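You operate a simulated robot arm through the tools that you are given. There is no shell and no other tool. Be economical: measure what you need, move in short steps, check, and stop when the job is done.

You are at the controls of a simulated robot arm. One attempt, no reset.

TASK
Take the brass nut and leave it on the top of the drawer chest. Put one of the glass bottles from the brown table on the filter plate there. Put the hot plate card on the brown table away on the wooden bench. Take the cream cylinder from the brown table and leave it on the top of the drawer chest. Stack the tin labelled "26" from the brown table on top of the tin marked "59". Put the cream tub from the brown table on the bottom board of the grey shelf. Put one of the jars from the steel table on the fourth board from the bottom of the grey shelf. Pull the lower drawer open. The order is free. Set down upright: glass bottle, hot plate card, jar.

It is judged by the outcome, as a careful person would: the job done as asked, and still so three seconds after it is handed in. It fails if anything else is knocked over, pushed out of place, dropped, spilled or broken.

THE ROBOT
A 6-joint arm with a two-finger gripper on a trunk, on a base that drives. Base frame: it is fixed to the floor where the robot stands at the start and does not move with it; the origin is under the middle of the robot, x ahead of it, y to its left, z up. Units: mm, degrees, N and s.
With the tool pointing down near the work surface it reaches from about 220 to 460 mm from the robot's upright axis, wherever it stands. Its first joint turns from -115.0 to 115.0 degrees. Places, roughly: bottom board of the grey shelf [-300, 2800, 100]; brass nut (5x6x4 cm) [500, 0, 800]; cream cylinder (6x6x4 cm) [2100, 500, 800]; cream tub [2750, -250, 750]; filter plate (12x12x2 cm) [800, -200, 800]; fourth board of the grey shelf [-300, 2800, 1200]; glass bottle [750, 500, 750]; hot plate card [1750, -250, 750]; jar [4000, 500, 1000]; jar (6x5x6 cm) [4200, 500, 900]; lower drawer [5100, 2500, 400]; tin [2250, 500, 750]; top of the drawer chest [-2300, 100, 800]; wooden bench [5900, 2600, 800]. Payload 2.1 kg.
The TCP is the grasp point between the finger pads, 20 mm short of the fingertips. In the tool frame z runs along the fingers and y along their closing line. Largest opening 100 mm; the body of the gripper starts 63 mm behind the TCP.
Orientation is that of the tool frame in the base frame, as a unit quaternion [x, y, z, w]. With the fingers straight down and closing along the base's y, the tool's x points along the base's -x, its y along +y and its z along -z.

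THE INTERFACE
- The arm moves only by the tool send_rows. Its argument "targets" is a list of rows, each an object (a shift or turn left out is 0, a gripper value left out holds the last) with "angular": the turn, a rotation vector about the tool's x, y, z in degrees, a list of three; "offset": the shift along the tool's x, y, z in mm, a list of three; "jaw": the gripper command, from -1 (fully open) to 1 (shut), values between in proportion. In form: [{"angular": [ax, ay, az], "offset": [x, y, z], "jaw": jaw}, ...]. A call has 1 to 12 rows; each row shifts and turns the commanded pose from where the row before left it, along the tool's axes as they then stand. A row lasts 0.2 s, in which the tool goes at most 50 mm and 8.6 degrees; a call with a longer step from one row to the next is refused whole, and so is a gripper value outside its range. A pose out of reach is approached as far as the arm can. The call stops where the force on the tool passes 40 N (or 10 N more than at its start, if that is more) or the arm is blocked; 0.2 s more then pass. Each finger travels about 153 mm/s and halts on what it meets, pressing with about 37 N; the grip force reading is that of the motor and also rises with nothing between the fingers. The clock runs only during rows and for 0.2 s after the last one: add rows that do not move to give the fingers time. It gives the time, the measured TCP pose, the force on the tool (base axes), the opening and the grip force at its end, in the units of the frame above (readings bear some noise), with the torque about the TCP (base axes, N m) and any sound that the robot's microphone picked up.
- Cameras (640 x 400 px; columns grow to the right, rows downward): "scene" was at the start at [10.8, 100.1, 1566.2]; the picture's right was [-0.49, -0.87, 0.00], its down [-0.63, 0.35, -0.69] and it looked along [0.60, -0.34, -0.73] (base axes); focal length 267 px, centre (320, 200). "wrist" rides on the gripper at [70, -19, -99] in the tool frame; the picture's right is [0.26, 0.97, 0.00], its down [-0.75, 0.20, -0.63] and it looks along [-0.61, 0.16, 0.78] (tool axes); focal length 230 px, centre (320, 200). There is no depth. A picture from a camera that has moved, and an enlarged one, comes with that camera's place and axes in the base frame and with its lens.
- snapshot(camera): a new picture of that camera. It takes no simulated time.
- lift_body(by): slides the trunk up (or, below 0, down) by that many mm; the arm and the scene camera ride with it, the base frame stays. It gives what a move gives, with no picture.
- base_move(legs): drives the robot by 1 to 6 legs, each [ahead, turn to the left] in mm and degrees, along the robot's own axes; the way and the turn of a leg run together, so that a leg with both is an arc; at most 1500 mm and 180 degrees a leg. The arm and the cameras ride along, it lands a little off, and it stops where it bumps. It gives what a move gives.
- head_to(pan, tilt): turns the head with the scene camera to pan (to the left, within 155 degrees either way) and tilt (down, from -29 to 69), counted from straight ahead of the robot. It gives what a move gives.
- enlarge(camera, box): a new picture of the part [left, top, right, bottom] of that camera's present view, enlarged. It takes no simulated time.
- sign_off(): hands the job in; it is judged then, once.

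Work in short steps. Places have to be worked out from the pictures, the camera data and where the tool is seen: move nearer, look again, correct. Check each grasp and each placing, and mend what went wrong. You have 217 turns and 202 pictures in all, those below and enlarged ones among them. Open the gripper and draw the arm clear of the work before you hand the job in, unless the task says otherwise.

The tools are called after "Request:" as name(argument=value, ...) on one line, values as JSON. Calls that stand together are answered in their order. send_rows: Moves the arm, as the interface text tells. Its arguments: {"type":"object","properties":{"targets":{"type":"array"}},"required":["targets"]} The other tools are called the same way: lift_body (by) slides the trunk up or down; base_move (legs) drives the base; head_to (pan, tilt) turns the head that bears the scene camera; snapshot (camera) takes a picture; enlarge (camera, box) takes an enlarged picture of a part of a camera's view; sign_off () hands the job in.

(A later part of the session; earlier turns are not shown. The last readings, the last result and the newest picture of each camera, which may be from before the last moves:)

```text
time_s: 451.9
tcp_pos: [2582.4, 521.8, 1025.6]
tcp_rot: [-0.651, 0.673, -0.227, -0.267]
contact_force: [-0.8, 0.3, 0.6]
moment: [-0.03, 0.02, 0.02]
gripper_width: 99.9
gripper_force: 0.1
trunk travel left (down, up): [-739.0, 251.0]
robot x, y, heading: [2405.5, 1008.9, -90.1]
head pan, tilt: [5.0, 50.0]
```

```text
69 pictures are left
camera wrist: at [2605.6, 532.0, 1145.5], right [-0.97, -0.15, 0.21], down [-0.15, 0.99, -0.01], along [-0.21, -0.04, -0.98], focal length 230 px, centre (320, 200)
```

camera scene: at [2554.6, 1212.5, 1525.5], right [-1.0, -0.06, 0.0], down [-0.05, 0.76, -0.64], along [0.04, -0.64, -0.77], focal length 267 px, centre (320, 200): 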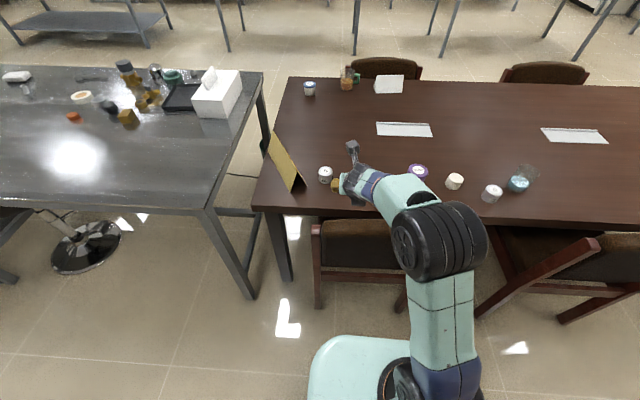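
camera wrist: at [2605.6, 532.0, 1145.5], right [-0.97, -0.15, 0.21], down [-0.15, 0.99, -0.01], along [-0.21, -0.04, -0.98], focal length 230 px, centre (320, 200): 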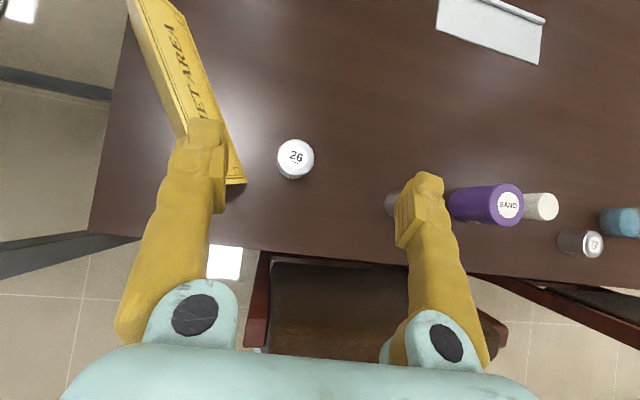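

Tin 26 at (2578,456); the yellow sign's near corner is at ≈(2653,504), so I narrow the jaws to ~76 mm and approach along the tool axis, stopping short to check.

Request:
send_rows(targets=[{"offset": [-36, -3, 0], "jaw": -0.52}, {"offset": [-36, -3, 0]}, {"offset": [-36.5, -3, 0]}, {"offset": [0, 0, 45]}, {"offset": [0, 0, 45]}, {"offset": [0, 0, 45]}, {}])

Request:
snapshot(camera="wrist")

Request:
snapshot(camera="scene")

```text
time_s: 453.6
tcp_pos: [2584.3, 513.7, 853.4]
tcp_rot: [-0.651, 0.673, -0.228, -0.268]
contact_force: [-0.2, 0.5, 0.2]
moment: [0.01, -0.02, 0.0]
gripper_width: 75.9
gripper_force: 0.0
trunk travel left (down, up): [-739.0, 251.0]
robot x, y, heading: [2403.2, 1012.0, -90.0]
head pan, tilt: [5.0, 50.0]
```

```text
68 pictures are left
camera wrist: at [2608.5, 525.5, 972.0], right [-0.97, -0.15, 0.21], down [-0.15, 0.99, -0.01], along [-0.21, -0.04, -0.98], focal length 230 px, centre (320, 200)
```

wrist: 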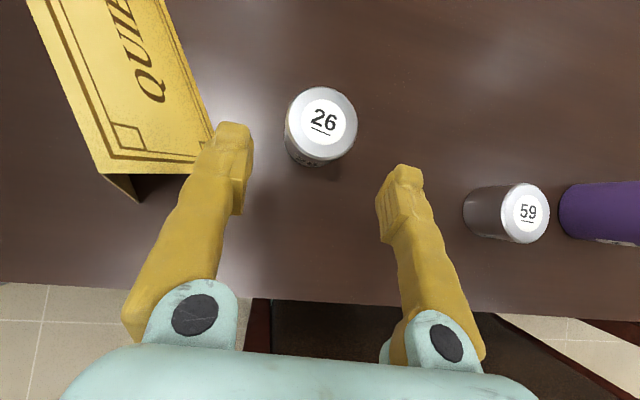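

```text
67 pictures are left
camera scene: at [2552.7, 992.5, 1525.5], right [-1.0, -0.09, 0.0], down [-0.07, 0.76, -0.64], along [0.06, -0.64, -0.77], focal length 267 px, centre (320, 200)
```

scene: 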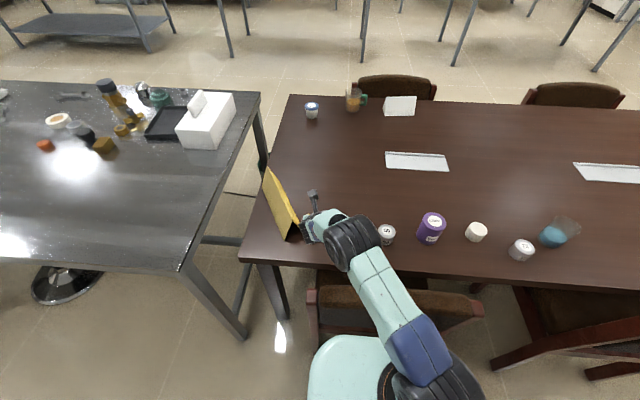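

Sign clearance is ~40 mm. Tin centre (2577,455): exactly on the tool axis. Advance 88 mm along it and close.

Request:
send_rows(targets=[{"offset": [0, 1, 40]}, {"offset": [0, 0, 40]}, {"offset": [0, 0, 9]}, {}])

Request:
snapshot(camera="wrist")

```text
time_s: 454.6
tcp_pos: [2579.7, 459.3, 782.5]
tcp_rot: [-0.651, 0.673, -0.227, -0.268]
contact_force: [-0.5, 0.3, 0.4]
moment: [-0.01, -0.02, 0.01]
gripper_width: 76.1
gripper_force: 0.0
out of reach, approached as far as the arm can: row 3
trunk travel left (down, up): [-739.0, 251.0]
robot x, y, heading: [2401.7, 1008.5, -89.6]
head pan, tilt: [5.0, 50.0]
```

```text
66 pictures are left
camera wrist: at [2603.3, 469.7, 903.0], right [-0.97, -0.15, 0.21], down [-0.15, 0.99, -0.01], along [-0.21, -0.04, -0.98], focal length 230 px, centre (320, 200)
```

wrist: 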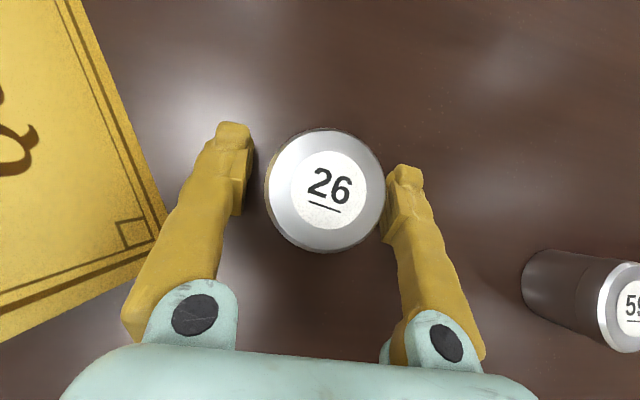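

Tin is centred. Close.

Request:
send_rows(targets=[{"jaw": 0}, {"jaw": 1}, {}, {}])

Request:
send_rows(targets=[{"offset": [6.6, 0, -7.5]}, {"offset": [26, 0, -30]}, {"offset": [26, 0, -30]}])

Request:
snapshot(camera="wrist")

```text
time_s: 455.6
tcp_pos: [2579.9, 457.8, 785.1]
tcp_rot: [-0.651, 0.673, -0.228, -0.267]
contact_force: [-0.1, -0.4, 0.4]
moment: [0.01, -0.04, -0.04]
gripper_width: 53.4
gripper_force: 37.1
trunk travel left (down, up): [-739.0, 251.0]
robot x, y, heading: [2403.7, 1008.0, -90.0]
head pan, tilt: [5.0, 50.0]
```

```text
time_s: 456.4
tcp_pos: [2583.0, 458.0, 875.2]
tcp_rot: [-0.652, 0.672, -0.228, -0.268]
contact_force: [0.3, -0.6, -1.9]
moment: [-0.04, 0.02, 0.01]
gripper_width: 53.5
gripper_force: 37.0
trunk travel left (down, up): [-739.0, 251.0]
robot x, y, heading: [2403.0, 1010.4, -89.7]
head pan, tilt: [5.0, 50.0]
```

```text
65 pictures are left
camera wrist: at [2606.6, 470.6, 994.9], right [-0.97, -0.15, 0.21], down [-0.15, 0.99, -0.01], along [-0.21, -0.04, -0.98], focal length 230 px, centre (320, 200)
```

wrist: 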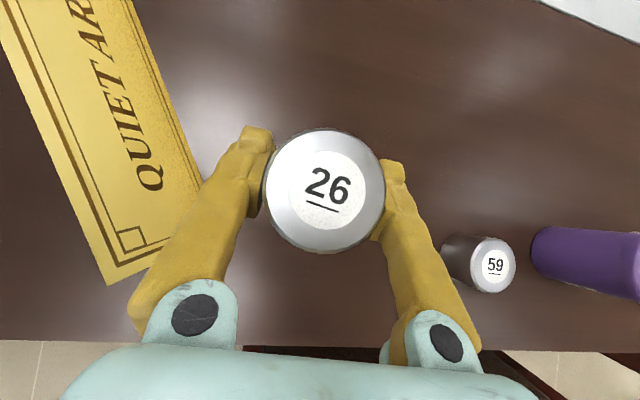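

Tin 26 held. Now carry it over tin 59 (≈(2379,493)) at height, then look.

Request:
send_rows(targets=[{"offset": [-3, 40, -3]}, {"offset": [-3, 40, -3]}, {"offset": [-4, 40, -3]}, {"offset": [-4, 40, -3]}, {"offset": [-3, 40, -3]}, {}])

Request:
snapshot(camera="wrist")

Request:
enlarge(camera="scene", box=[300, 190, 460, 290])

```text
time_s: 457.8
tcp_pos: [2385.4, 491.6, 884.4]
tcp_rot: [-0.65, 0.675, -0.223, -0.27]
contact_force: [0.5, 0.3, -1.2]
moment: [-0.01, -0.05, -0.01]
gripper_width: 53.9
gripper_force: 37.4
trunk travel left (down, up): [-739.0, 251.0]
robot x, y, heading: [2401.5, 1010.7, -89.9]
head pan, tilt: [5.0, 50.0]
```

```text
64 pictures are left
camera wrist: at [2409.6, 502.5, 1003.4], right [-0.97, -0.14, 0.22], down [-0.15, 0.99, -0.01], along [-0.21, -0.04, -0.98], focal length 230 px, centre (320, 200)
```

wrist: 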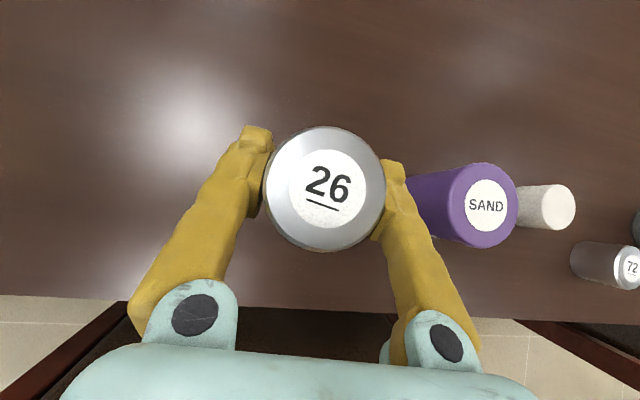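

```text
4.00 times, centred on (380, 240) of scene
camera zoom: at [2553.5, 991.3, 1525.4], right [-1.0, -0.09, 0.0], down [-0.07, 0.76, -0.64], along [0.06, -0.64, -0.77], focal length 1068 px, centre (80, 40)
```

zoom: 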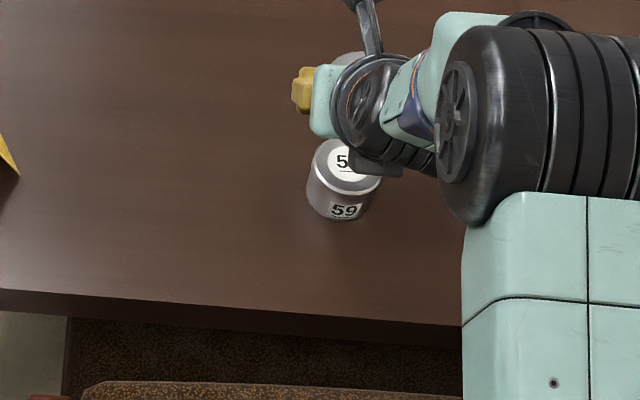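

Combining views: tin 59 centre ≈(2381,500), top ≈806; the held tin is centred on the TCP. Shift (−5,+6) mm and lower 30 mm, then re-check.

Request:
send_rows(targets=[{"offset": [-4.7, 5.5, -3.7]}, {"offset": [-19.7, -1.3, 22.6]}, {}])

Request:
enlarge(camera="scene", box=[340, 200, 420, 250])

Request:
snapshot(camera="wrist")

```text
time_s: 458.6
tcp_pos: [2390.9, 490.6, 855.7]
tcp_rot: [-0.65, 0.675, -0.223, -0.271]
contact_force: [0.2, 0.0, -0.7]
moment: [-0.03, 0.01, 0.02]
gripper_width: 53.8
gripper_force: 37.0
out of reach, approached as far as the arm can: row 1, 2
trunk travel left (down, up): [-739.0, 251.0]
robot x, y, heading: [2403.6, 1009.7, -89.9]
head pan, tilt: [5.0, 50.0]
```

```text
8.00 times, centred on (380, 225) of scene
camera zoom: at [2552.3, 992.2, 1525.5], right [-1.0, -0.09, 0.0], down [-0.07, 0.76, -0.64], along [0.06, -0.64, -0.77], focal length 2136 px, centre (-160, 0)
```

zoom: 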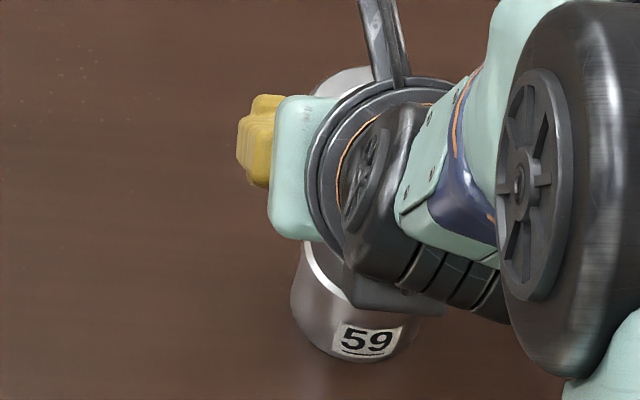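

```text
61 pictures are left
camera wrist: at [2415.2, 502.5, 976.5], right [-0.97, -0.14, 0.22], down [-0.15, 0.99, -0.01], along [-0.21, -0.04, -0.98], focal length 230 px, centre (320, 200)
```

wrist: 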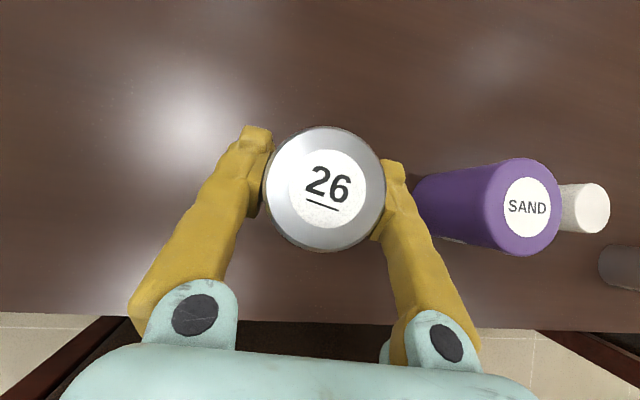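

The arm can't go further right of its centreline, so I rise, rotate the base 5° right, and re-aim with the arm.

Request:
send_rows(targets=[{"offset": [19.7, 1.3, -22.6]}, {}])

Request:
base_move(legs=[[0, -6]])

Request:
send_rows(targets=[{"offset": [0, -20, 0]}, {}])

Request:
snapshot(camera="wrist")

```text
time_s: 459.1
tcp_pos: [2389.5, 492.2, 886.5]
tcp_rot: [-0.651, 0.673, -0.227, -0.268]
contact_force: [0.9, -1.0, -1.3]
moment: [-0.01, -0.01, 0.02]
gripper_width: 53.5
gripper_force: 36.9
trunk travel left (down, up): [-739.0, 251.0]
robot x, y, heading: [2406.0, 1009.8, -90.0]
head pan, tilt: [5.0, 50.0]
```

```text
time_s: 460.1
tcp_pos: [2336.6, 495.6, 886.7]
tcp_rot: [-0.615, 0.706, -0.213, -0.279]
contact_force: [-0.2, -0.2, -1.5]
moment: [0.01, -0.02, 0.02]
gripper_width: 53.9
gripper_force: 37.0
trunk travel left (down, up): [-739.0, 251.0]
robot x, y, heading: [2404.8, 1007.0, -95.4]
head pan, tilt: [5.0, 50.0]
```

```text
time_s: 460.7
tcp_pos: [2357.1, 493.1, 885.4]
tcp_rot: [-0.615, 0.706, -0.213, -0.279]
contact_force: [-0.3, 0.3, -1.2]
moment: [-0.05, -0.02, -0.01]
gripper_width: 53.8
gripper_force: 36.7
trunk travel left (down, up): [-739.0, 251.0]
robot x, y, heading: [2406.5, 1004.6, -95.9]
head pan, tilt: [5.0, 50.0]
```

```text
60 pictures are left
camera wrist: at [2380.2, 502.3, 1004.7], right [-0.98, -0.04, 0.21], down [-0.05, 1.0, -0.01], along [-0.21, -0.02, -0.98], focal length 230 px, centre (320, 200)
```

wrist: 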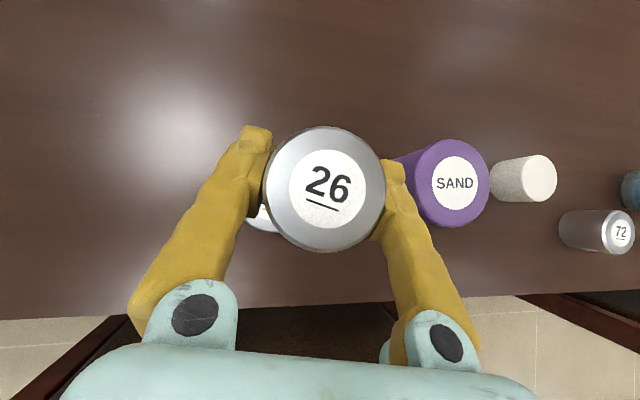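

Now I have room to move left: shift (+23,+5) to (2380,498), then lower 30 mm.

Request:
send_rows(targets=[{"offset": [-5.8, -21.9, -6.3]}, {}, {"offset": [-19.7, -1.3, 22.6]}, {}])

Request:
enlarge(camera="scene", box=[300, 190, 460, 290])

Request:
snapshot(camera="wrist")

```text
time_s: 461.7
tcp_pos: [2379.4, 497.9, 855.3]
tcp_rot: [-0.615, 0.706, -0.214, -0.28]
contact_force: [-0.1, -0.3, -1.6]
moment: [-0.03, 0.01, -0.02]
gripper_width: 54.0
gripper_force: 37.6
trunk travel left (down, up): [-739.0, 251.0]
robot x, y, heading: [2405.2, 1008.9, -95.7]
head pan, tilt: [5.0, 50.0]
```

```text
4.00 times, centred on (380, 240) of scene
camera zoom: at [2550.2, 976.7, 1525.5], right [-1.0, 0.02, 0.0], down [0.01, 0.77, -0.64], along [-0.01, -0.64, -0.77], focal length 1068 px, centre (80, 40)
```

zoom: 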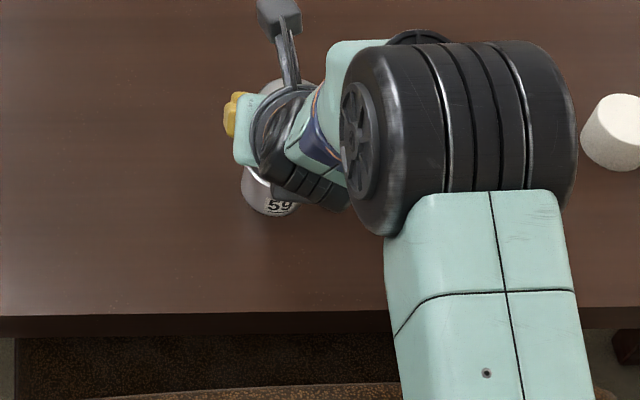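

```text
58 pictures are left
camera wrist: at [2404.4, 507.1, 974.8], right [-0.98, -0.05, 0.21], down [-0.05, 1.0, -0.01], along [-0.21, -0.02, -0.98], focal length 230 px, centre (320, 200)
```

wrist: 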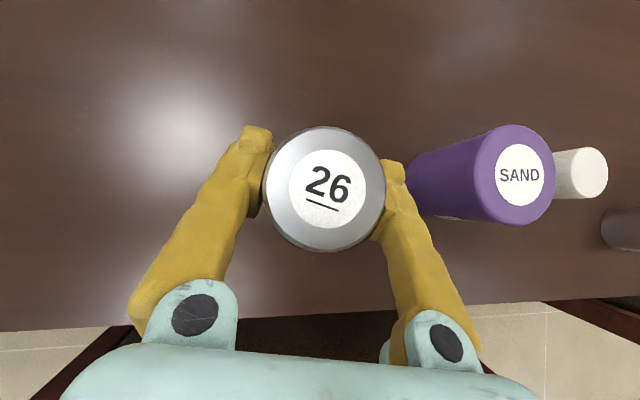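

Alignment within ~2 mm. I lower in 3 mm steps until contact.

Request:
send_rows(targets=[{"offset": [-2, -2.1, 2.3]}, {"offset": [-2, -0.1, 2.3]}, {"offset": [-2, -0.1, 2.3]}, {"offset": [-2, -0.1, 2.3]}, {"offset": [-1.3, -0.1, 1.5]}, {"offset": [-1.3, -0.1, 1.5]}])

```text
time_s: 463.1
tcp_pos: [2382.0, 496.9, 838.9]
tcp_rot: [-0.615, 0.705, -0.214, -0.28]
contact_force: [-0.3, -0.7, -0.4]
moment: [0.03, -0.01, 0.0]
gripper_width: 53.6
gripper_force: 36.9
trunk travel left (down, up): [-739.0, 251.0]
robot x, y, heading: [2406.8, 1013.6, -95.8]
head pan, tilt: [5.0, 50.0]
```

Still free; continue in 2 mm steps.

Request:
send_rows(targets=[{"offset": [-1.3, -0.1, 1.5]}, {"offset": [-1.3, -0.1, 1.5]}, {"offset": [-1.3, -0.1, 1.5]}])

```text
time_s: 463.9
tcp_pos: [2380.7, 497.7, 833.8]
tcp_rot: [-0.615, 0.706, -0.212, -0.279]
contact_force: [0.0, 0.2, -0.4]
moment: [0.02, 0.02, 0.0]
gripper_width: 53.6
gripper_force: 37.0
trunk travel left (down, up): [-739.0, 251.0]
robot x, y, heading: [2405.9, 1009.6, -95.9]
head pan, tilt: [5.0, 50.0]
```

Request:
send_rows(targets=[{"offset": [-1.3, -0.1, 1.5]}, {"offset": [-1.3, -0.1, 1.5]}, {"offset": [-1.3, -0.1, 1.5]}])

Request:
enlarge(camera="scene", box=[340, 200, 420, 250])

```text
time_s: 464.7
tcp_pos: [2380.7, 497.1, 829.8]
tcp_rot: [-0.615, 0.705, -0.214, -0.281]
contact_force: [0.3, -2.1, 13.5]
moment: [-0.06, -0.4, -0.01]
gripper_width: 53.8
gripper_force: 37.1
trunk travel left (down, up): [-739.0, 251.0]
robot x, y, heading: [2402.3, 1011.4, -96.1]
head pan, tilt: [5.0, 50.0]
```

```text
8.00 times, centred on (380, 225) of scene
camera zoom: at [2550.2, 978.9, 1525.8], right [-1.0, 0.02, 0.0], down [0.01, 0.76, -0.64], along [-0.01, -0.64, -0.76], focal length 2136 px, centre (-160, 0)
```

zoom: 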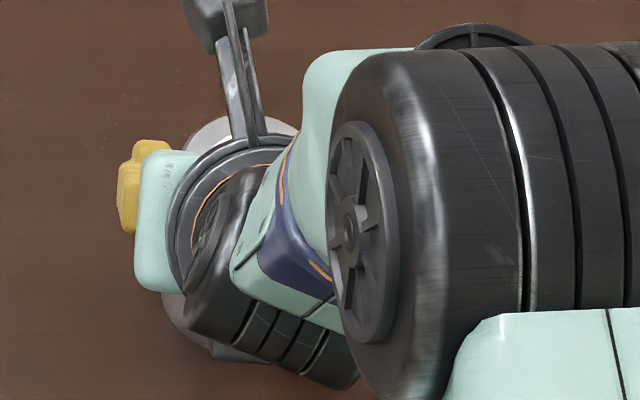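

Contact with ~14 N: tin 26 rests on 59. Release gently and retract along the tool axis.

Request:
send_rows(targets=[{"jaw": -0.2}, {"jaw": -0.5}, {}, {"offset": [0, 0, -15]}, {"offset": [0, 0, -30]}, {"offset": [0, 0, -40]}, {"offset": [0, 0, -40]}])

Request:
snapshot(camera="wrist")

```text
time_s: 466.3
tcp_pos: [2398.5, 578.4, 920.9]
tcp_rot: [-0.615, 0.706, -0.213, -0.28]
contact_force: [0.0, 0.5, 0.4]
moment: [-0.01, -0.01, -0.03]
gripper_width: 74.8
gripper_force: 0.0
trunk travel left (down, up): [-739.0, 251.0]
robot x, y, heading: [2404.3, 1006.4, -95.9]
head pan, tilt: [5.0, 50.0]
```

```text
56 pictures are left
camera wrist: at [2422.9, 589.0, 1041.2], right [-0.98, -0.04, 0.21], down [-0.05, 1.0, -0.01], along [-0.21, -0.02, -0.98], focal length 230 px, centre (320, 200)
```

wrist: 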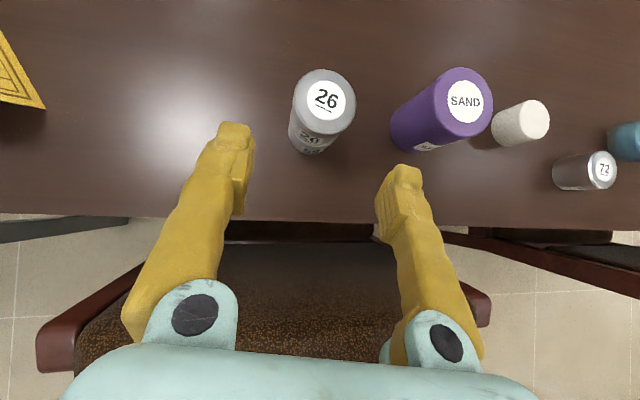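

Stack looks good. Now the cream cylinder at ≈(2080,456): back out and shift the base to x≈2005.

Request:
base_move(legs=[[-300, 0], [0, -84], [425, 0], [0, 90], [230, 0]])

Request:
snapshot(camera="wrist")

```text
time_s: 479.4
tcp_pos: [1989.1, 672.0, 921.2]
tcp_rot: [-0.621, 0.7, -0.216, -0.278]
contact_force: [0.2, 0.0, -0.3]
moment: [0.02, -0.02, -0.01]
gripper_width: 75.2
gripper_force: 0.1
trunk travel left (down, up): [-739.0, 251.0]
robot x, y, heading: [1987.2, 1105.5, -94.4]
head pan, tilt: [5.0, 50.0]
```

```text
55 pictures are left
camera wrist: at [2013.4, 681.7, 1040.5], right [-0.98, -0.06, 0.21], down [-0.07, 1.0, -0.01], along [-0.21, -0.02, -0.98], focal length 230 px, centre (320, 200)
```

wrist: 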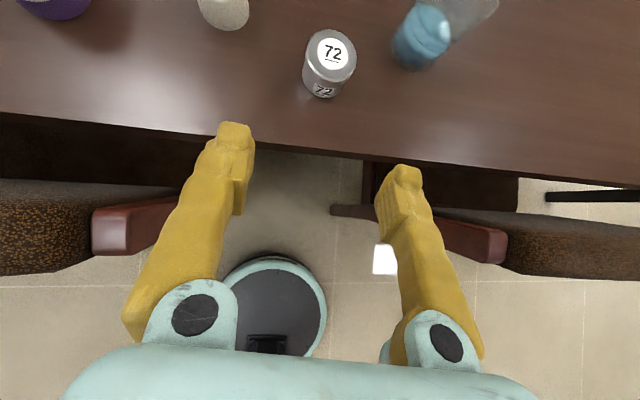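

Drive 120 mm in with a slight left turn so the cylinder comes in front.

Request:
base_move(legs=[[120, 0], [0, 8]])

Request:
send_rows(targets=[{"offset": [0, -38, 0]}, {}])

Request:
snapshot(camera="wrist")

```text
time_s: 481.2
tcp_pos: [2036.5, 554.5, 921.7]
tcp_rot: [0.667, -0.657, 0.235, 0.263]
contact_force: [0.8, 0.5, 0.4]
moment: [-0.02, 0.03, -0.02]
gripper_width: 75.0
gripper_force: 0.1
trunk travel left (down, up): [-739.0, 251.0]
robot x, y, heading: [1979.6, 984.6, -87.1]
head pan, tilt: [5.0, 50.0]
```

```text
time_s: 481.8
tcp_pos: [2076.4, 554.6, 918.1]
tcp_rot: [0.667, -0.657, 0.234, 0.262]
contact_force: [-0.5, -0.3, 0.3]
moment: [0.04, -0.01, 0.01]
gripper_width: 75.1
gripper_force: 0.0
trunk travel left (down, up): [-739.0, 251.0]
robot x, y, heading: [1974.3, 980.2, -87.0]
head pan, tilt: [5.0, 50.0]
```

```text
54 pictures are left
camera wrist: at [2098.4, 567.0, 1039.0], right [-0.96, -0.19, 0.21], down [-0.2, 0.98, -0.01], along [-0.2, -0.05, -0.98], focal length 230 px, centre (320, 200)
```

wrist: 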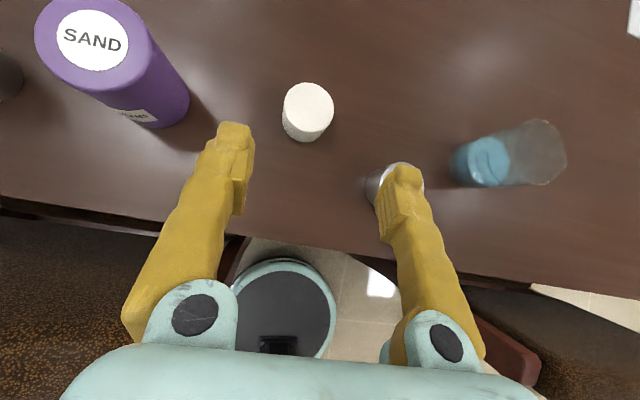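

Cylinder at (2080,462). Align and advance along the tool axis, then close.

Request:
send_rows(targets=[{"offset": [-18.3, -9.1, 0]}, {"offset": [0, 0, 41]}, {"offset": [0, 0, 41]}, {"offset": [0, 0, 41]}, {"offset": [0, 0, 40]}, {}])

Request:
snapshot(camera="wrist")

```text
time_s: 483.2
tcp_pos: [2078.5, 460.3, 782.9]
tcp_rot: [0.667, -0.657, 0.234, 0.262]
contact_force: [-0.2, 0.7, 0.7]
moment: [0.01, 0.0, 0.01]
gripper_width: 74.9
gripper_force: 0.0
trunk travel left (down, up): [-739.0, 251.0]
robot x, y, heading: [1977.5, 982.4, -86.9]
head pan, tilt: [5.0, 50.0]
```

```text
53 pictures are left
camera wrist: at [2101.9, 473.2, 903.4], right [-0.96, -0.19, 0.21], down [-0.2, 0.98, -0.01], along [-0.2, -0.05, -0.98], focal length 230 px, centre (320, 200)
```

wrist: 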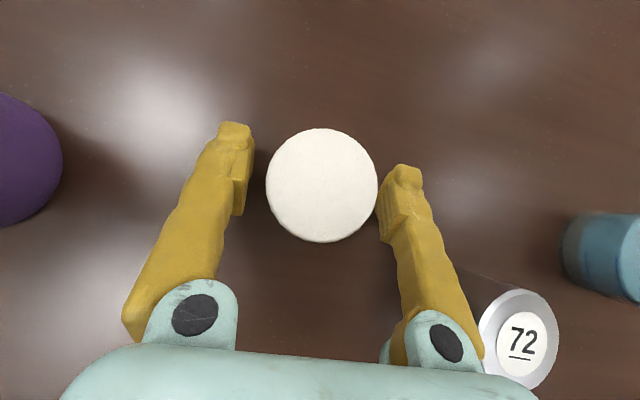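

Centred. Close and lift.

Request:
send_rows(targets=[{"jaw": 0}, {"jaw": 1}, {}, {}])

Request:
send_rows(targets=[{"offset": [6.6, 0, -7.5]}, {"offset": [26, 0, -30]}, {"offset": [26, 0, -30]}, {"offset": [26, 0, -30]}])

Request:
snapshot(camera="wrist")

```text
time_s: 484.2
tcp_pos: [2078.1, 459.8, 783.5]
tcp_rot: [0.668, -0.656, 0.233, 0.262]
contact_force: [-0.1, 0.2, -0.9]
moment: [-0.04, 0.03, -0.03]
gripper_width: 51.8
gripper_force: 36.6
trunk travel left (down, up): [-739.0, 251.0]
robot x, y, heading: [1977.7, 982.1, -87.2]
head pan, tilt: [5.0, 50.0]
```

```text
time_s: 485.2
tcp_pos: [2082.3, 463.6, 914.0]
tcp_rot: [0.669, -0.655, 0.234, 0.261]
contact_force: [0.2, 0.4, -0.6]
moment: [-0.01, -0.01, 0.01]
gripper_width: 51.8
gripper_force: 37.2
trunk travel left (down, up): [-739.0, 251.0]
robot x, y, heading: [1980.5, 978.5, -87.1]
head pan, tilt: [5.0, 50.0]
```

```text
52 pictures are left
camera wrist: at [2105.8, 475.6, 1033.0], right [-0.96, -0.2, 0.21], down [-0.2, 0.98, -0.01], along [-0.2, -0.05, -0.98], focal length 230 px, centre (320, 200)
```

wrist: 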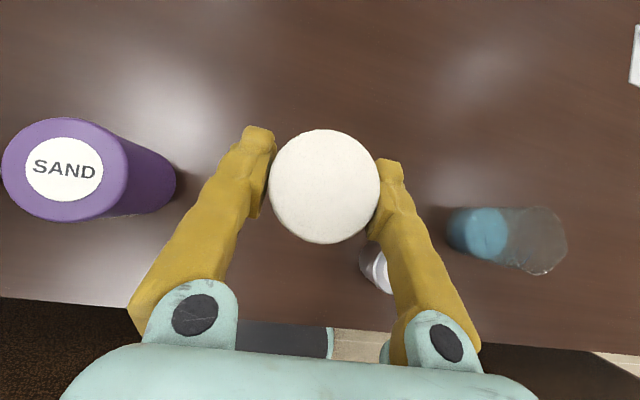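

Cylinder held. Back out and head for the chest.

Request:
base_move(legs=[[-420, 0], [0, -93], [1500, 0], [900, 0]])

```text
time_s: 503.0
tcp_pos: [-945.5, 1322.2, 912.8]
tcp_rot: [0.014, 0.936, 0.029, -0.35]
contact_force: [0.3, 0.5, 0.2]
moment: [0.0, 0.01, 0.02]
gripper_width: 51.7
gripper_force: 37.2
trunk travel left (down, up): [-739.0, 251.0]
robot x, y, heading: [-421.5, 1401.1, -179.7]
head pan, tilt: [5.0, 50.0]
```

Head diagonally to (-1500,265) facing the chest.

Request:
base_move(legs=[[0, 46.2], [1000, 0], [560, 0], [0, -46.5]])

Request:
head_to(pan=0, tilt=45)

Request:
snapshot(camera="scene")

```text
time_s: 515.2
tcp_pos: [-2029.3, 201.7, 912.6]
tcp_rot: [0.022, 0.936, 0.032, -0.35]
contact_force: [-0.1, 0.1, -0.6]
moment: [-0.03, 0.01, 0.0]
gripper_width: 51.5
gripper_force: 36.9
trunk travel left (down, up): [-739.0, 251.0]
robot x, y, heading: [-1505.1, 275.5, 179.3]
head pan, tilt: [5.0, 50.0]
```

```text
time_s: 515.9
tcp_pos: [-2030.1, 202.2, 913.3]
tcp_rot: [0.023, 0.936, 0.032, -0.349]
contact_force: [0.0, 0.0, -0.7]
moment: [0.01, 0.0, 0.01]
gripper_width: 51.8
gripper_force: 36.8
trunk travel left (down, up): [-739.0, 251.0]
robot x, y, heading: [-1508.0, 275.6, 179.2]
head pan, tilt: [0.0, 45.0]
```

```text
51 pictures are left
camera scene: at [-1526.5, 134.0, 1532.4], right [0.01, 1.0, 0.0], down [0.71, -0.01, -0.71], along [-0.71, 0.01, -0.71], focal length 267 px, centre (320, 200)
```

scene: 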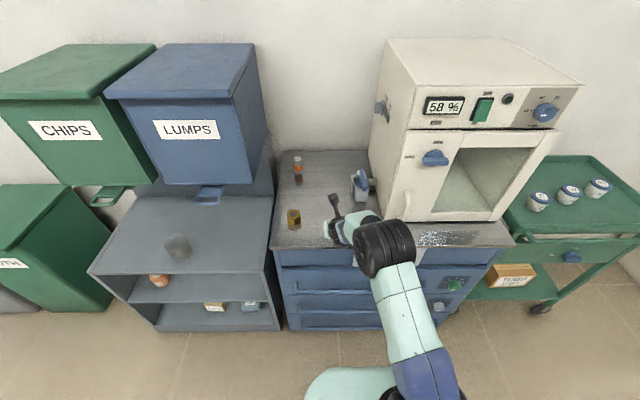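

Drive 95 mm in, shift 40 mm toward the free area, lower partway and check.

Request:
base_move(legs=[[95, 0]])

Request:
send_rows(targets=[{"offset": [0, -40, 0]}, {"offset": [-26, 0, 30]}, {}])

Request:
snapshot(camera="wrist")

Request:
snapshot(camera="scene")

```text
time_s: 517.0
tcp_pos: [-2119.8, 202.9, 914.8]
tcp_rot: [0.022, 0.935, 0.031, -0.352]
contact_force: [0.6, -0.3, -1.0]
moment: [0.01, 0.05, -0.01]
gripper_width: 51.5
gripper_force: 37.3
trunk travel left (down, up): [-739.0, 251.0]
robot x, y, heading: [-1596.5, 277.3, 179.3]
head pan, tilt: [0.0, 45.0]
```

```text
time_s: 517.8
tcp_pos: [-2124.6, 166.6, 870.8]
tcp_rot: [0.023, 0.936, 0.031, -0.35]
contact_force: [0.3, -0.1, -1.1]
moment: [0.0, -0.02, 0.02]
gripper_width: 51.6
gripper_force: 36.5
trunk travel left (down, up): [-739.0, 251.0]
robot x, y, heading: [-1592.6, 274.2, 179.2]
head pan, tilt: [0.0, 45.0]
```

```text
50 pictures are left
camera wrist: at [-2114.9, 142.1, 990.9], right [-0.13, 0.97, 0.21], down [0.99, 0.14, -0.01], along [-0.04, 0.21, -0.98], focal length 230 px, centre (320, 200)
```

wrist: 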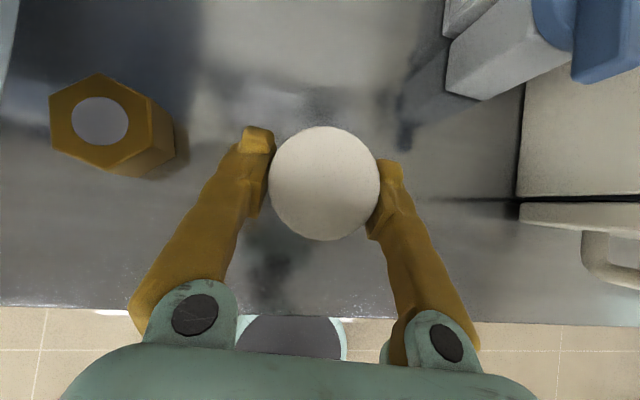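

```text
49 pictures are left
camera scene: at [-1618.9, 135.0, 1532.4], right [0.01, 1.0, 0.0], down [0.71, -0.01, -0.71], along [-0.71, 0.01, -0.71], focal length 267 px, centre (320, 200)
```

scene: 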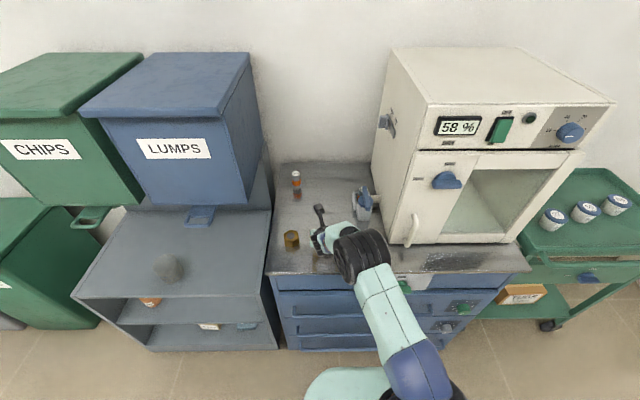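

Space is clear on both sides. Lower to contact.

Request:
send_rows(targets=[{"offset": [-6.5, 0, 7.5]}, {"offset": [-5, 0, 5.8]}, {"offset": [-2.6, 0, 3]}, {"offset": [-2, 0, 2.3]}, {"offset": [-2, 0, 2.3]}, {"offset": [-2, 0, 2.3]}, {"offset": [-1.3, 0, 1.5]}, {"offset": [-1.3, 0, 1.5]}, {"offset": [-1.3, 0, 1.5]}])

```text
time_s: 519.8
tcp_pos: [-2124.8, 167.8, 838.3]
tcp_rot: [0.023, 0.934, 0.03, -0.354]
contact_force: [-8.4, -0.8, 29.5]
moment: [-0.64, 0.0, -0.15]
gripper_width: 51.8
gripper_force: 37.0
trunk travel left (down, up): [-739.0, 251.0]
robot x, y, heading: [-1596.7, 273.3, 179.1]
head pan, tilt: [0.0, 45.0]
```

Contact (≈30 N). Release and retract along the tool axis.

Request:
send_rows(targets=[{"offset": [1, 0, -1], "jaw": -0.2}, {"jaw": -0.45}, {}, {"offset": [0, 0, -20]}, {"offset": [0, 0, -35]}, {"offset": [0, 0, -40]}, {"offset": [0, 0, -40]}])

Request:
snapshot(camera="wrist")

```text
time_s: 521.4
tcp_pos: [-2035.2, 155.7, 940.5]
tcp_rot: [0.022, 0.936, 0.031, -0.351]
contact_force: [-0.2, 0.1, 0.2]
moment: [-0.02, 0.02, 0.02]
gripper_width: 72.5
gripper_force: 0.1
trunk travel left (down, up): [-739.0, 251.0]
robot x, y, heading: [-1599.9, 276.4, 179.2]
head pan, tilt: [0.0, 45.0]
```

```text
48 pictures are left
camera wrist: at [-2025.4, 131.8, 1059.4], right [-0.13, 0.97, 0.21], down [0.99, 0.14, -0.01], along [-0.04, 0.21, -0.98], focal length 230 px, centre (320, 200)
```

wrist: 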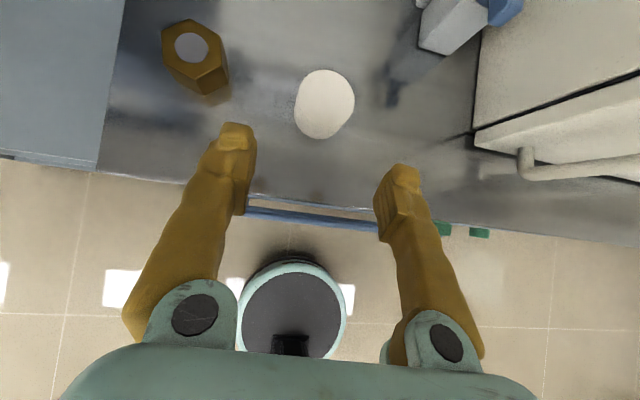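

Both nut and cylinder are on the chest. Last: the cream tub at ≈(2702,-198), from the right side. I drive around with wide margins.

Request:
base_move(legs=[[-250, 0], [0, 128], [1000, 0], [900, 0], [0, 53]])

```text
time_s: 539.9
tcp_pos: [172.6, -1164.9, 939.6]
tcp_rot: [0.936, -0.032, 0.35, 0.036]
contact_force: [0.3, -0.7, -0.5]
moment: [-0.02, 0.0, 0.02]
gripper_width: 72.5
gripper_force: 0.0
trunk travel left (down, up): [-739.0, 251.0]
robot x, y, heading: [-270.9, -1276.0, -2.0]
head pan, tilt: [0.0, 45.0]
```

Clear so far. Continue along the right aisle to x≈2680 and face the table.

Request:
base_move(legs=[[1480, 2], [1470, 0], [0, 90], [250, 0]])

Request:
head_to(pan=-5, tilt=45)

Request:
snapshot(camera="scene")

```text
time_s: 559.3
tcp_pos: [2563.1, -616.6, 939.7]
tcp_rot: [0.68, 0.643, 0.271, -0.224]
contact_force: [0.3, -0.3, -0.4]
moment: [0.0, 0.01, 0.0]
gripper_width: 72.6
gripper_force: 0.1
trunk travel left (down, up): [-739.0, 251.0]
robot x, y, heading: [2681.6, -1055.6, 88.8]
head pan, tilt: [0.0, 45.0]
```

```text
time_s: 560.0
tcp_pos: [2563.4, -615.0, 938.4]
tcp_rot: [0.68, 0.644, 0.27, -0.225]
contact_force: [0.7, -0.3, 0.3]
moment: [0.0, -0.01, 0.01]
gripper_width: 72.4
gripper_force: 0.0
trunk travel left (down, up): [-739.0, 251.0]
robot x, y, heading: [2677.9, -1059.5, 88.6]
head pan, tilt: [-5.0, 45.0]
```

```text
47 pictures are left
camera scene: at [2548.8, -1034.8, 1532.4], right [0.99, -0.11, 0.0], down [-0.07, -0.7, -0.71], along [0.07, 0.7, -0.71], focal length 267 px, centre (320, 200)
```

scene: 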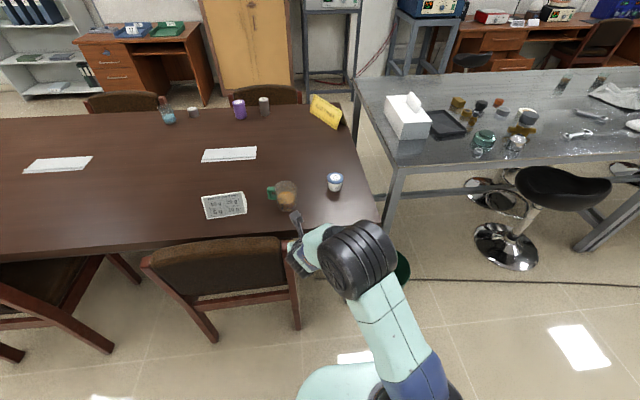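

Tub at ≈(2694,-204). Shift the tool right 90 mm, open fully, and drive in 320 mm with a slight right turn.

Request:
send_rows(targets=[{"offset": [0, 45, 0], "jaw": -1}, {"offset": [0, 45, 0]}, {}])

Request:
base_move(legs=[[310, -3]])

Request:
snapshot(camera="wrist")

```text
time_s: 560.8
tcp_pos: [2653.2, -624.4, 944.0]
tcp_rot: [0.68, 0.643, 0.271, -0.224]
contact_force: [0.2, 0.1, -1.0]
moment: [-0.01, -0.02, -0.01]
gripper_width: 100.0
gripper_force: 0.1
trunk travel left (down, up): [-739.0, 251.0]
robot x, y, heading: [2680.3, -1056.4, 88.8]
head pan, tilt: [-5.0, 45.0]
```

```text
time_s: 562.9
tcp_pos: [2688.5, -311.2, 944.1]
tcp_rot: [0.696, 0.627, 0.276, -0.217]
contact_force: [0.1, -0.2, 0.8]
moment: [0.01, -0.01, -0.02]
gripper_width: 99.9
gripper_force: 0.1
trunk travel left (down, up): [-739.0, 251.0]
robot x, y, heading: [2691.9, -747.1, 86.1]
head pan, tilt: [-5.0, 45.0]
```

```text
46 pictures are left
camera wrist: at [2662.9, -320.7, 1064.4], right [0.97, 0.08, 0.21], down [0.08, -1.0, -0.01], along [0.21, 0.03, -0.98], focal length 230 px, centre (320, 200)
```

wrist: 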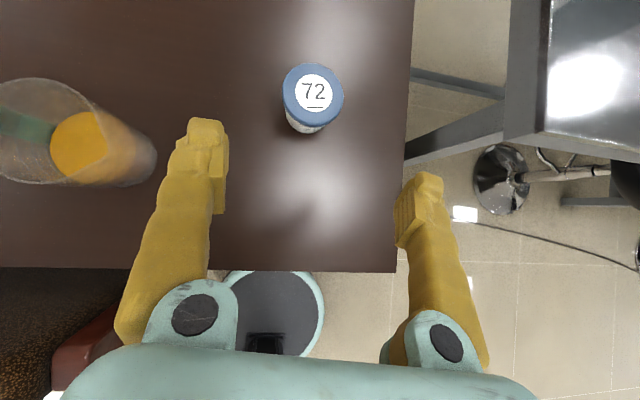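

Tub "72" at ≈(2702,-195), lid ≈69 mm wide at z≈815. Approach along the tool axis with open jaws, stopping to check.

Request:
send_rows(targets=[{"offset": [-11.6, -7.3, 0]}, {"offset": [0, 0, 45]}, {"offset": [0, 0, 45]}, {"offset": [0, 0, 40]}, {}])

Request:
snapshot(camera="wrist")

Request:
enlarge(camera="scene", box=[270, 150, 430, 250])

```text
time_s: 564.0
tcp_pos: [2695.0, -236.0, 842.7]
tcp_rot: [0.696, 0.627, 0.276, -0.217]
contact_force: [-0.6, -0.4, 0.3]
moment: [-0.01, -0.02, 0.02]
gripper_width: 100.1
gripper_force: 0.0
trunk travel left (down, up): [-739.0, 251.0]
robot x, y, heading: [2689.1, -745.1, 85.9]
head pan, tilt: [-5.0, 45.0]
```

```text
45 pictures are left
camera wrist: at [2670.3, -245.6, 960.2], right [0.97, 0.08, 0.21], down [0.08, -1.0, -0.01], along [0.21, 0.03, -0.98], focal length 230 px, centre (320, 200)
```

wrist: 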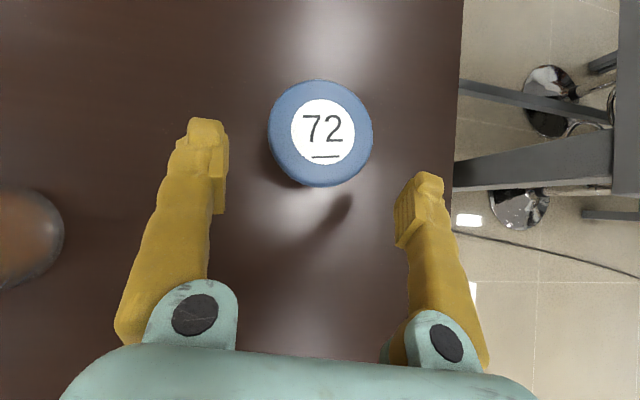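

```text
4.00 times, centred on (350, 200) of scene
camera zoom: at [2563.8, -718.3, 1532.4], right [0.99, -0.15, 0.0], down [-0.11, -0.7, -0.71], along [0.11, 0.7, -0.71], focal length 1068 px, centre (200, 200)
```

zoom: 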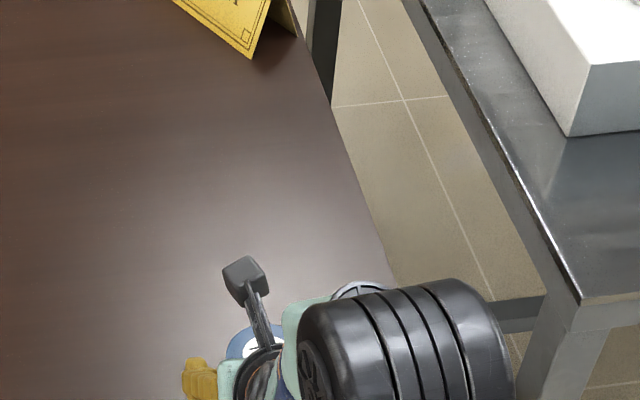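

Refined: tub (2698,-198), top ≈821. Advance the last 61 mm and close.

Request:
send_rows(targets=[{"offset": [-2.5, -3.7, 31]}, {"offset": [0, 0, 30]}, {}])

Request:
snapshot(camera="wrist")

```text
time_s: 564.9
tcp_pos: [2700.2, -197.4, 791.1]
tcp_rot: [0.696, 0.627, 0.276, -0.217]
contact_force: [-0.6, -0.7, 0.1]
moment: [-0.04, 0.02, -0.01]
gripper_width: 100.1
gripper_force: 0.1
trunk travel left (down, up): [-739.0, 251.0]
robot x, y, heading: [2695.2, -744.9, 86.4]
head pan, tilt: [-5.0, 45.0]
```

```text
43 pictures are left
camera wrist: at [2673.5, -206.7, 911.2], right [0.97, 0.08, 0.21], down [0.08, -1.0, -0.01], along [0.21, 0.03, -0.98], focal length 230 px, centre (320, 200)
```

wrist: 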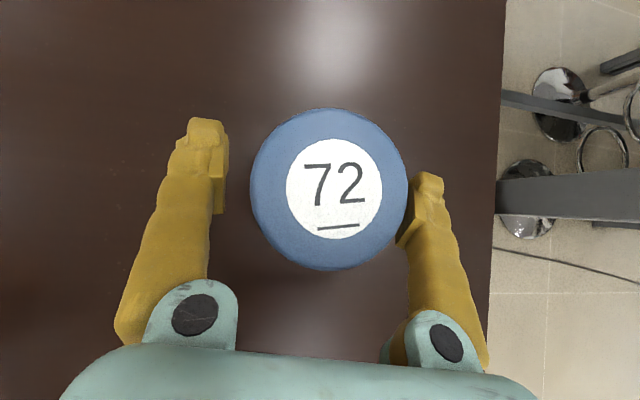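

Close on the tub and lift.

Request:
send_rows(targets=[{"jaw": -0.3}, {"jaw": 1}, {}, {}])

Request:
send_rows(targets=[{"offset": [6.6, 0, -7.5]}, {"offset": [20, 0, -23]}, {"offset": [26, 0, -30]}])

Request:
snapshot(camera="wrist")

```text
time_s: 565.9
tcp_pos: [2700.5, -198.5, 790.9]
tcp_rot: [0.696, 0.627, 0.276, -0.217]
contact_force: [0.5, 0.8, 0.8]
moment: [0.07, -0.03, 0.0]
gripper_width: 71.7
gripper_force: 36.9
trunk travel left (down, up): [-739.0, 251.0]
robot x, y, heading: [2697.2, -747.2, 86.3]
head pan, tilt: [-5.0, 45.0]
```

```text
time_s: 566.6
tcp_pos: [2696.4, -196.2, 871.0]
tcp_rot: [0.695, 0.626, 0.277, -0.218]
contact_force: [0.0, -0.1, -0.4]
moment: [-0.02, 0.03, -0.01]
gripper_width: 71.9
gripper_force: 36.7
trunk travel left (down, up): [-739.0, 251.0]
robot x, y, heading: [2694.5, -748.4, 85.8]
head pan, tilt: [-5.0, 45.0]
```

```text
42 pictures are left
camera wrist: at [2670.2, -205.3, 990.7], right [0.97, 0.08, 0.21], down [0.08, -1.0, -0.01], along [0.21, 0.03, -0.98], focal length 230 px, centre (320, 200)
```

wrist: 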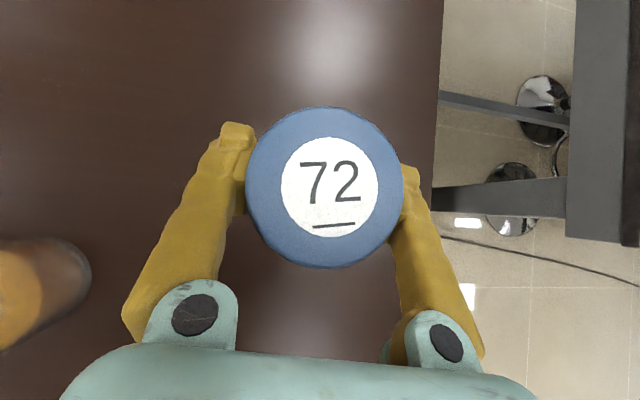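

Tub held. Back out and drive around to the shelf.

Request:
base_move(legs=[[-480, 0], [0, 94], [1500, 0], [1480, 0], [0, -90], [1200, 0]])

```text
time_s: 596.9
tcp_pos: [-338.9, 583.6, 870.2]
tcp_rot: [0.674, 0.65, 0.268, -0.226]
contact_force: [-0.1, -0.1, -1.6]
moment: [-0.04, -0.02, 0.02]
gripper_width: 70.1
gripper_force: 36.8
trunk travel left (down, up): [-739.0, 251.0]
robot x, y, heading: [-299.8, 35.8, 89.9]
head pan, tilt: [-5.0, 45.0]
```

Small creep only. Continue to y≈1650 and view the bottom board.

Request:
base_move(legs=[[1500, 0], [100, 0]])

Request:
head_to(pan=-5, tilt=45)

Request:
snapshot(camera="scene")

Request:
snapshot(camera="wrist")

```text
time_s: 605.0
tcp_pos: [-363.9, 2172.1, 874.0]
tcp_rot: [0.667, 0.656, 0.267, -0.232]
contact_force: [0.0, -0.9, -0.9]
moment: [0.02, -0.01, -0.03]
gripper_width: 69.6
gripper_force: 37.0
trunk travel left (down, up): [-739.0, 251.0]
robot x, y, heading: [-314.9, 1629.2, 91.0]
head pan, tilt: [-5.0, 45.0]
```

```text
time_s: 605.6
tcp_pos: [-365.4, 2176.2, 871.2]
tcp_rot: [0.667, 0.657, 0.266, -0.23]
contact_force: [0.1, 0.4, -1.6]
moment: [-0.03, 0.03, 0.01]
gripper_width: 69.6
gripper_force: 36.9
trunk travel left (down, up): [-739.0, 251.0]
robot x, y, heading: [-319.9, 1627.6, 91.1]
head pan, tilt: [-5.0, 45.0]
```

```text
41 pictures are left
camera scene: at [-452.1, 1644.4, 1532.4], right [1.0, -0.07, 0.0], down [-0.05, -0.71, -0.71], along [0.05, 0.71, -0.71], focal length 267 px, centre (320, 200)
```

scene: 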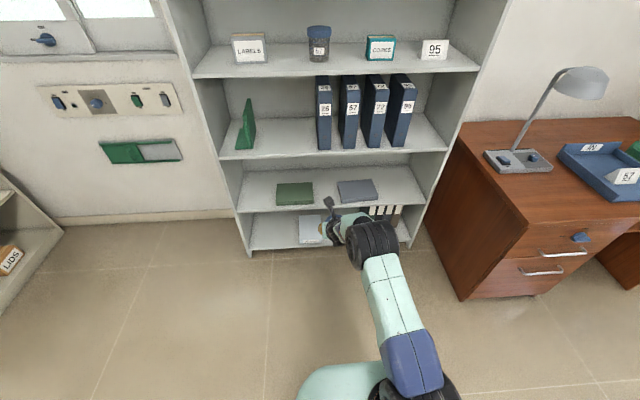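

```text
40 pictures are left
camera wrist: at [-390.7, 2164.5, 990.3], right [0.96, 0.16, 0.21], down [0.17, -0.99, -0.01], along [0.21, 0.04, -0.98], focal length 230 px, centre (320, 200)
```

wrist: 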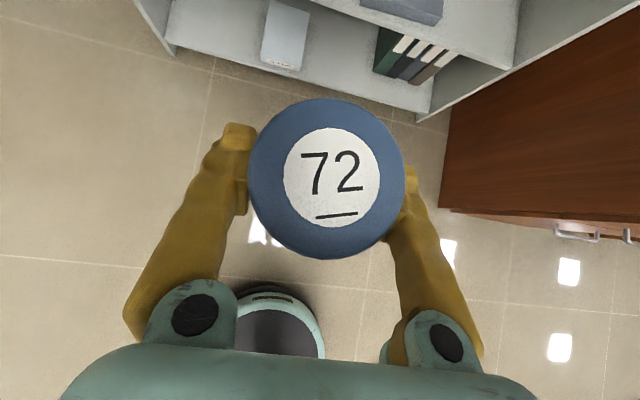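

Bottom board: free gap between the white box (right end x≈-356) and binders (x≈-60); I'll set the tub at ≈(-205,2725). First lower the trunk here in the open.

Request:
lift_body(by=-400)

Request:
lift_body(by=-240)

Request:
base_move(legs=[[0, -21], [420, 0], [0, 20]])

Request:
snapshot(camera="scene")

Request:
snapshot(camera="wrist")

```text
time_s: 609.5
tcp_pos: [-366.4, 2175.9, 470.1]
tcp_rot: [0.668, 0.656, 0.266, -0.229]
contact_force: [0.0, 0.4, -1.3]
moment: [-0.01, 0.02, -0.01]
gripper_width: 69.4
gripper_force: 37.2
trunk travel left (down, up): [-339.0, 651.0]
robot x, y, heading: [-319.8, 1628.0, 91.1]
head pan, tilt: [-5.0, 45.0]
```

```text
time_s: 612.0
tcp_pos: [-365.7, 2176.1, 231.8]
tcp_rot: [0.667, 0.657, 0.266, -0.229]
contact_force: [-0.4, 0.6, -0.6]
moment: [-0.01, -0.02, 0.02]
gripper_width: 69.5
gripper_force: 37.3
trunk travel left (down, up): [-99.0, 891.0]
robot x, y, heading: [-318.0, 1623.9, 91.0]
head pan, tilt: [-5.0, 45.0]
```

```text
time_s: 616.7
tcp_pos: [-201.5, 2568.8, 231.5]
tcp_rot: [0.679, 0.645, 0.27, -0.224]
contact_force: [-0.2, 0.1, -2.0]
moment: [0.0, 0.0, 0.01]
gripper_width: 69.2
gripper_force: 36.8
trunk travel left (down, up): [-99.0, 891.0]
robot x, y, heading: [-171.4, 2018.2, 89.2]
head pan, tilt: [-5.0, 45.0]
```

```text
39 pictures are left
camera scene: at [-305.7, 2040.7, 892.4], right [0.99, -0.1, 0.0], down [-0.07, -0.7, -0.71], along [0.07, 0.7, -0.71], focal length 267 px, centre (320, 200)
```

scene: 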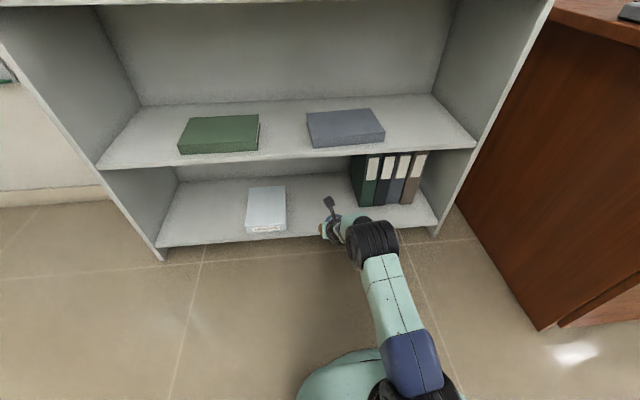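

```text
38 pictures are left
camera wrist: at [-226.5, 2558.3, 350.3], right [0.97, 0.13, 0.21], down [0.14, -0.99, -0.01], along [0.21, 0.04, -0.98], focal length 230 px, centre (320, 200)
```

wrist: 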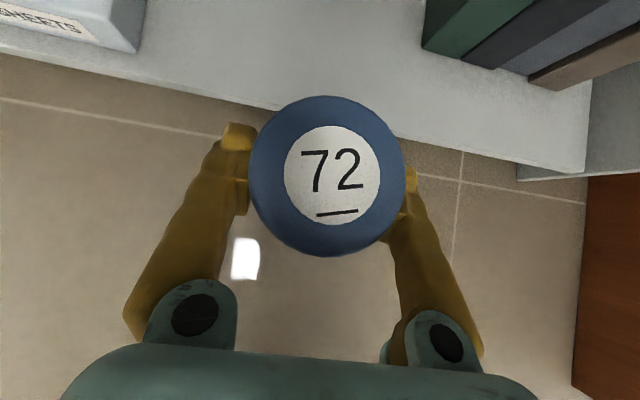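

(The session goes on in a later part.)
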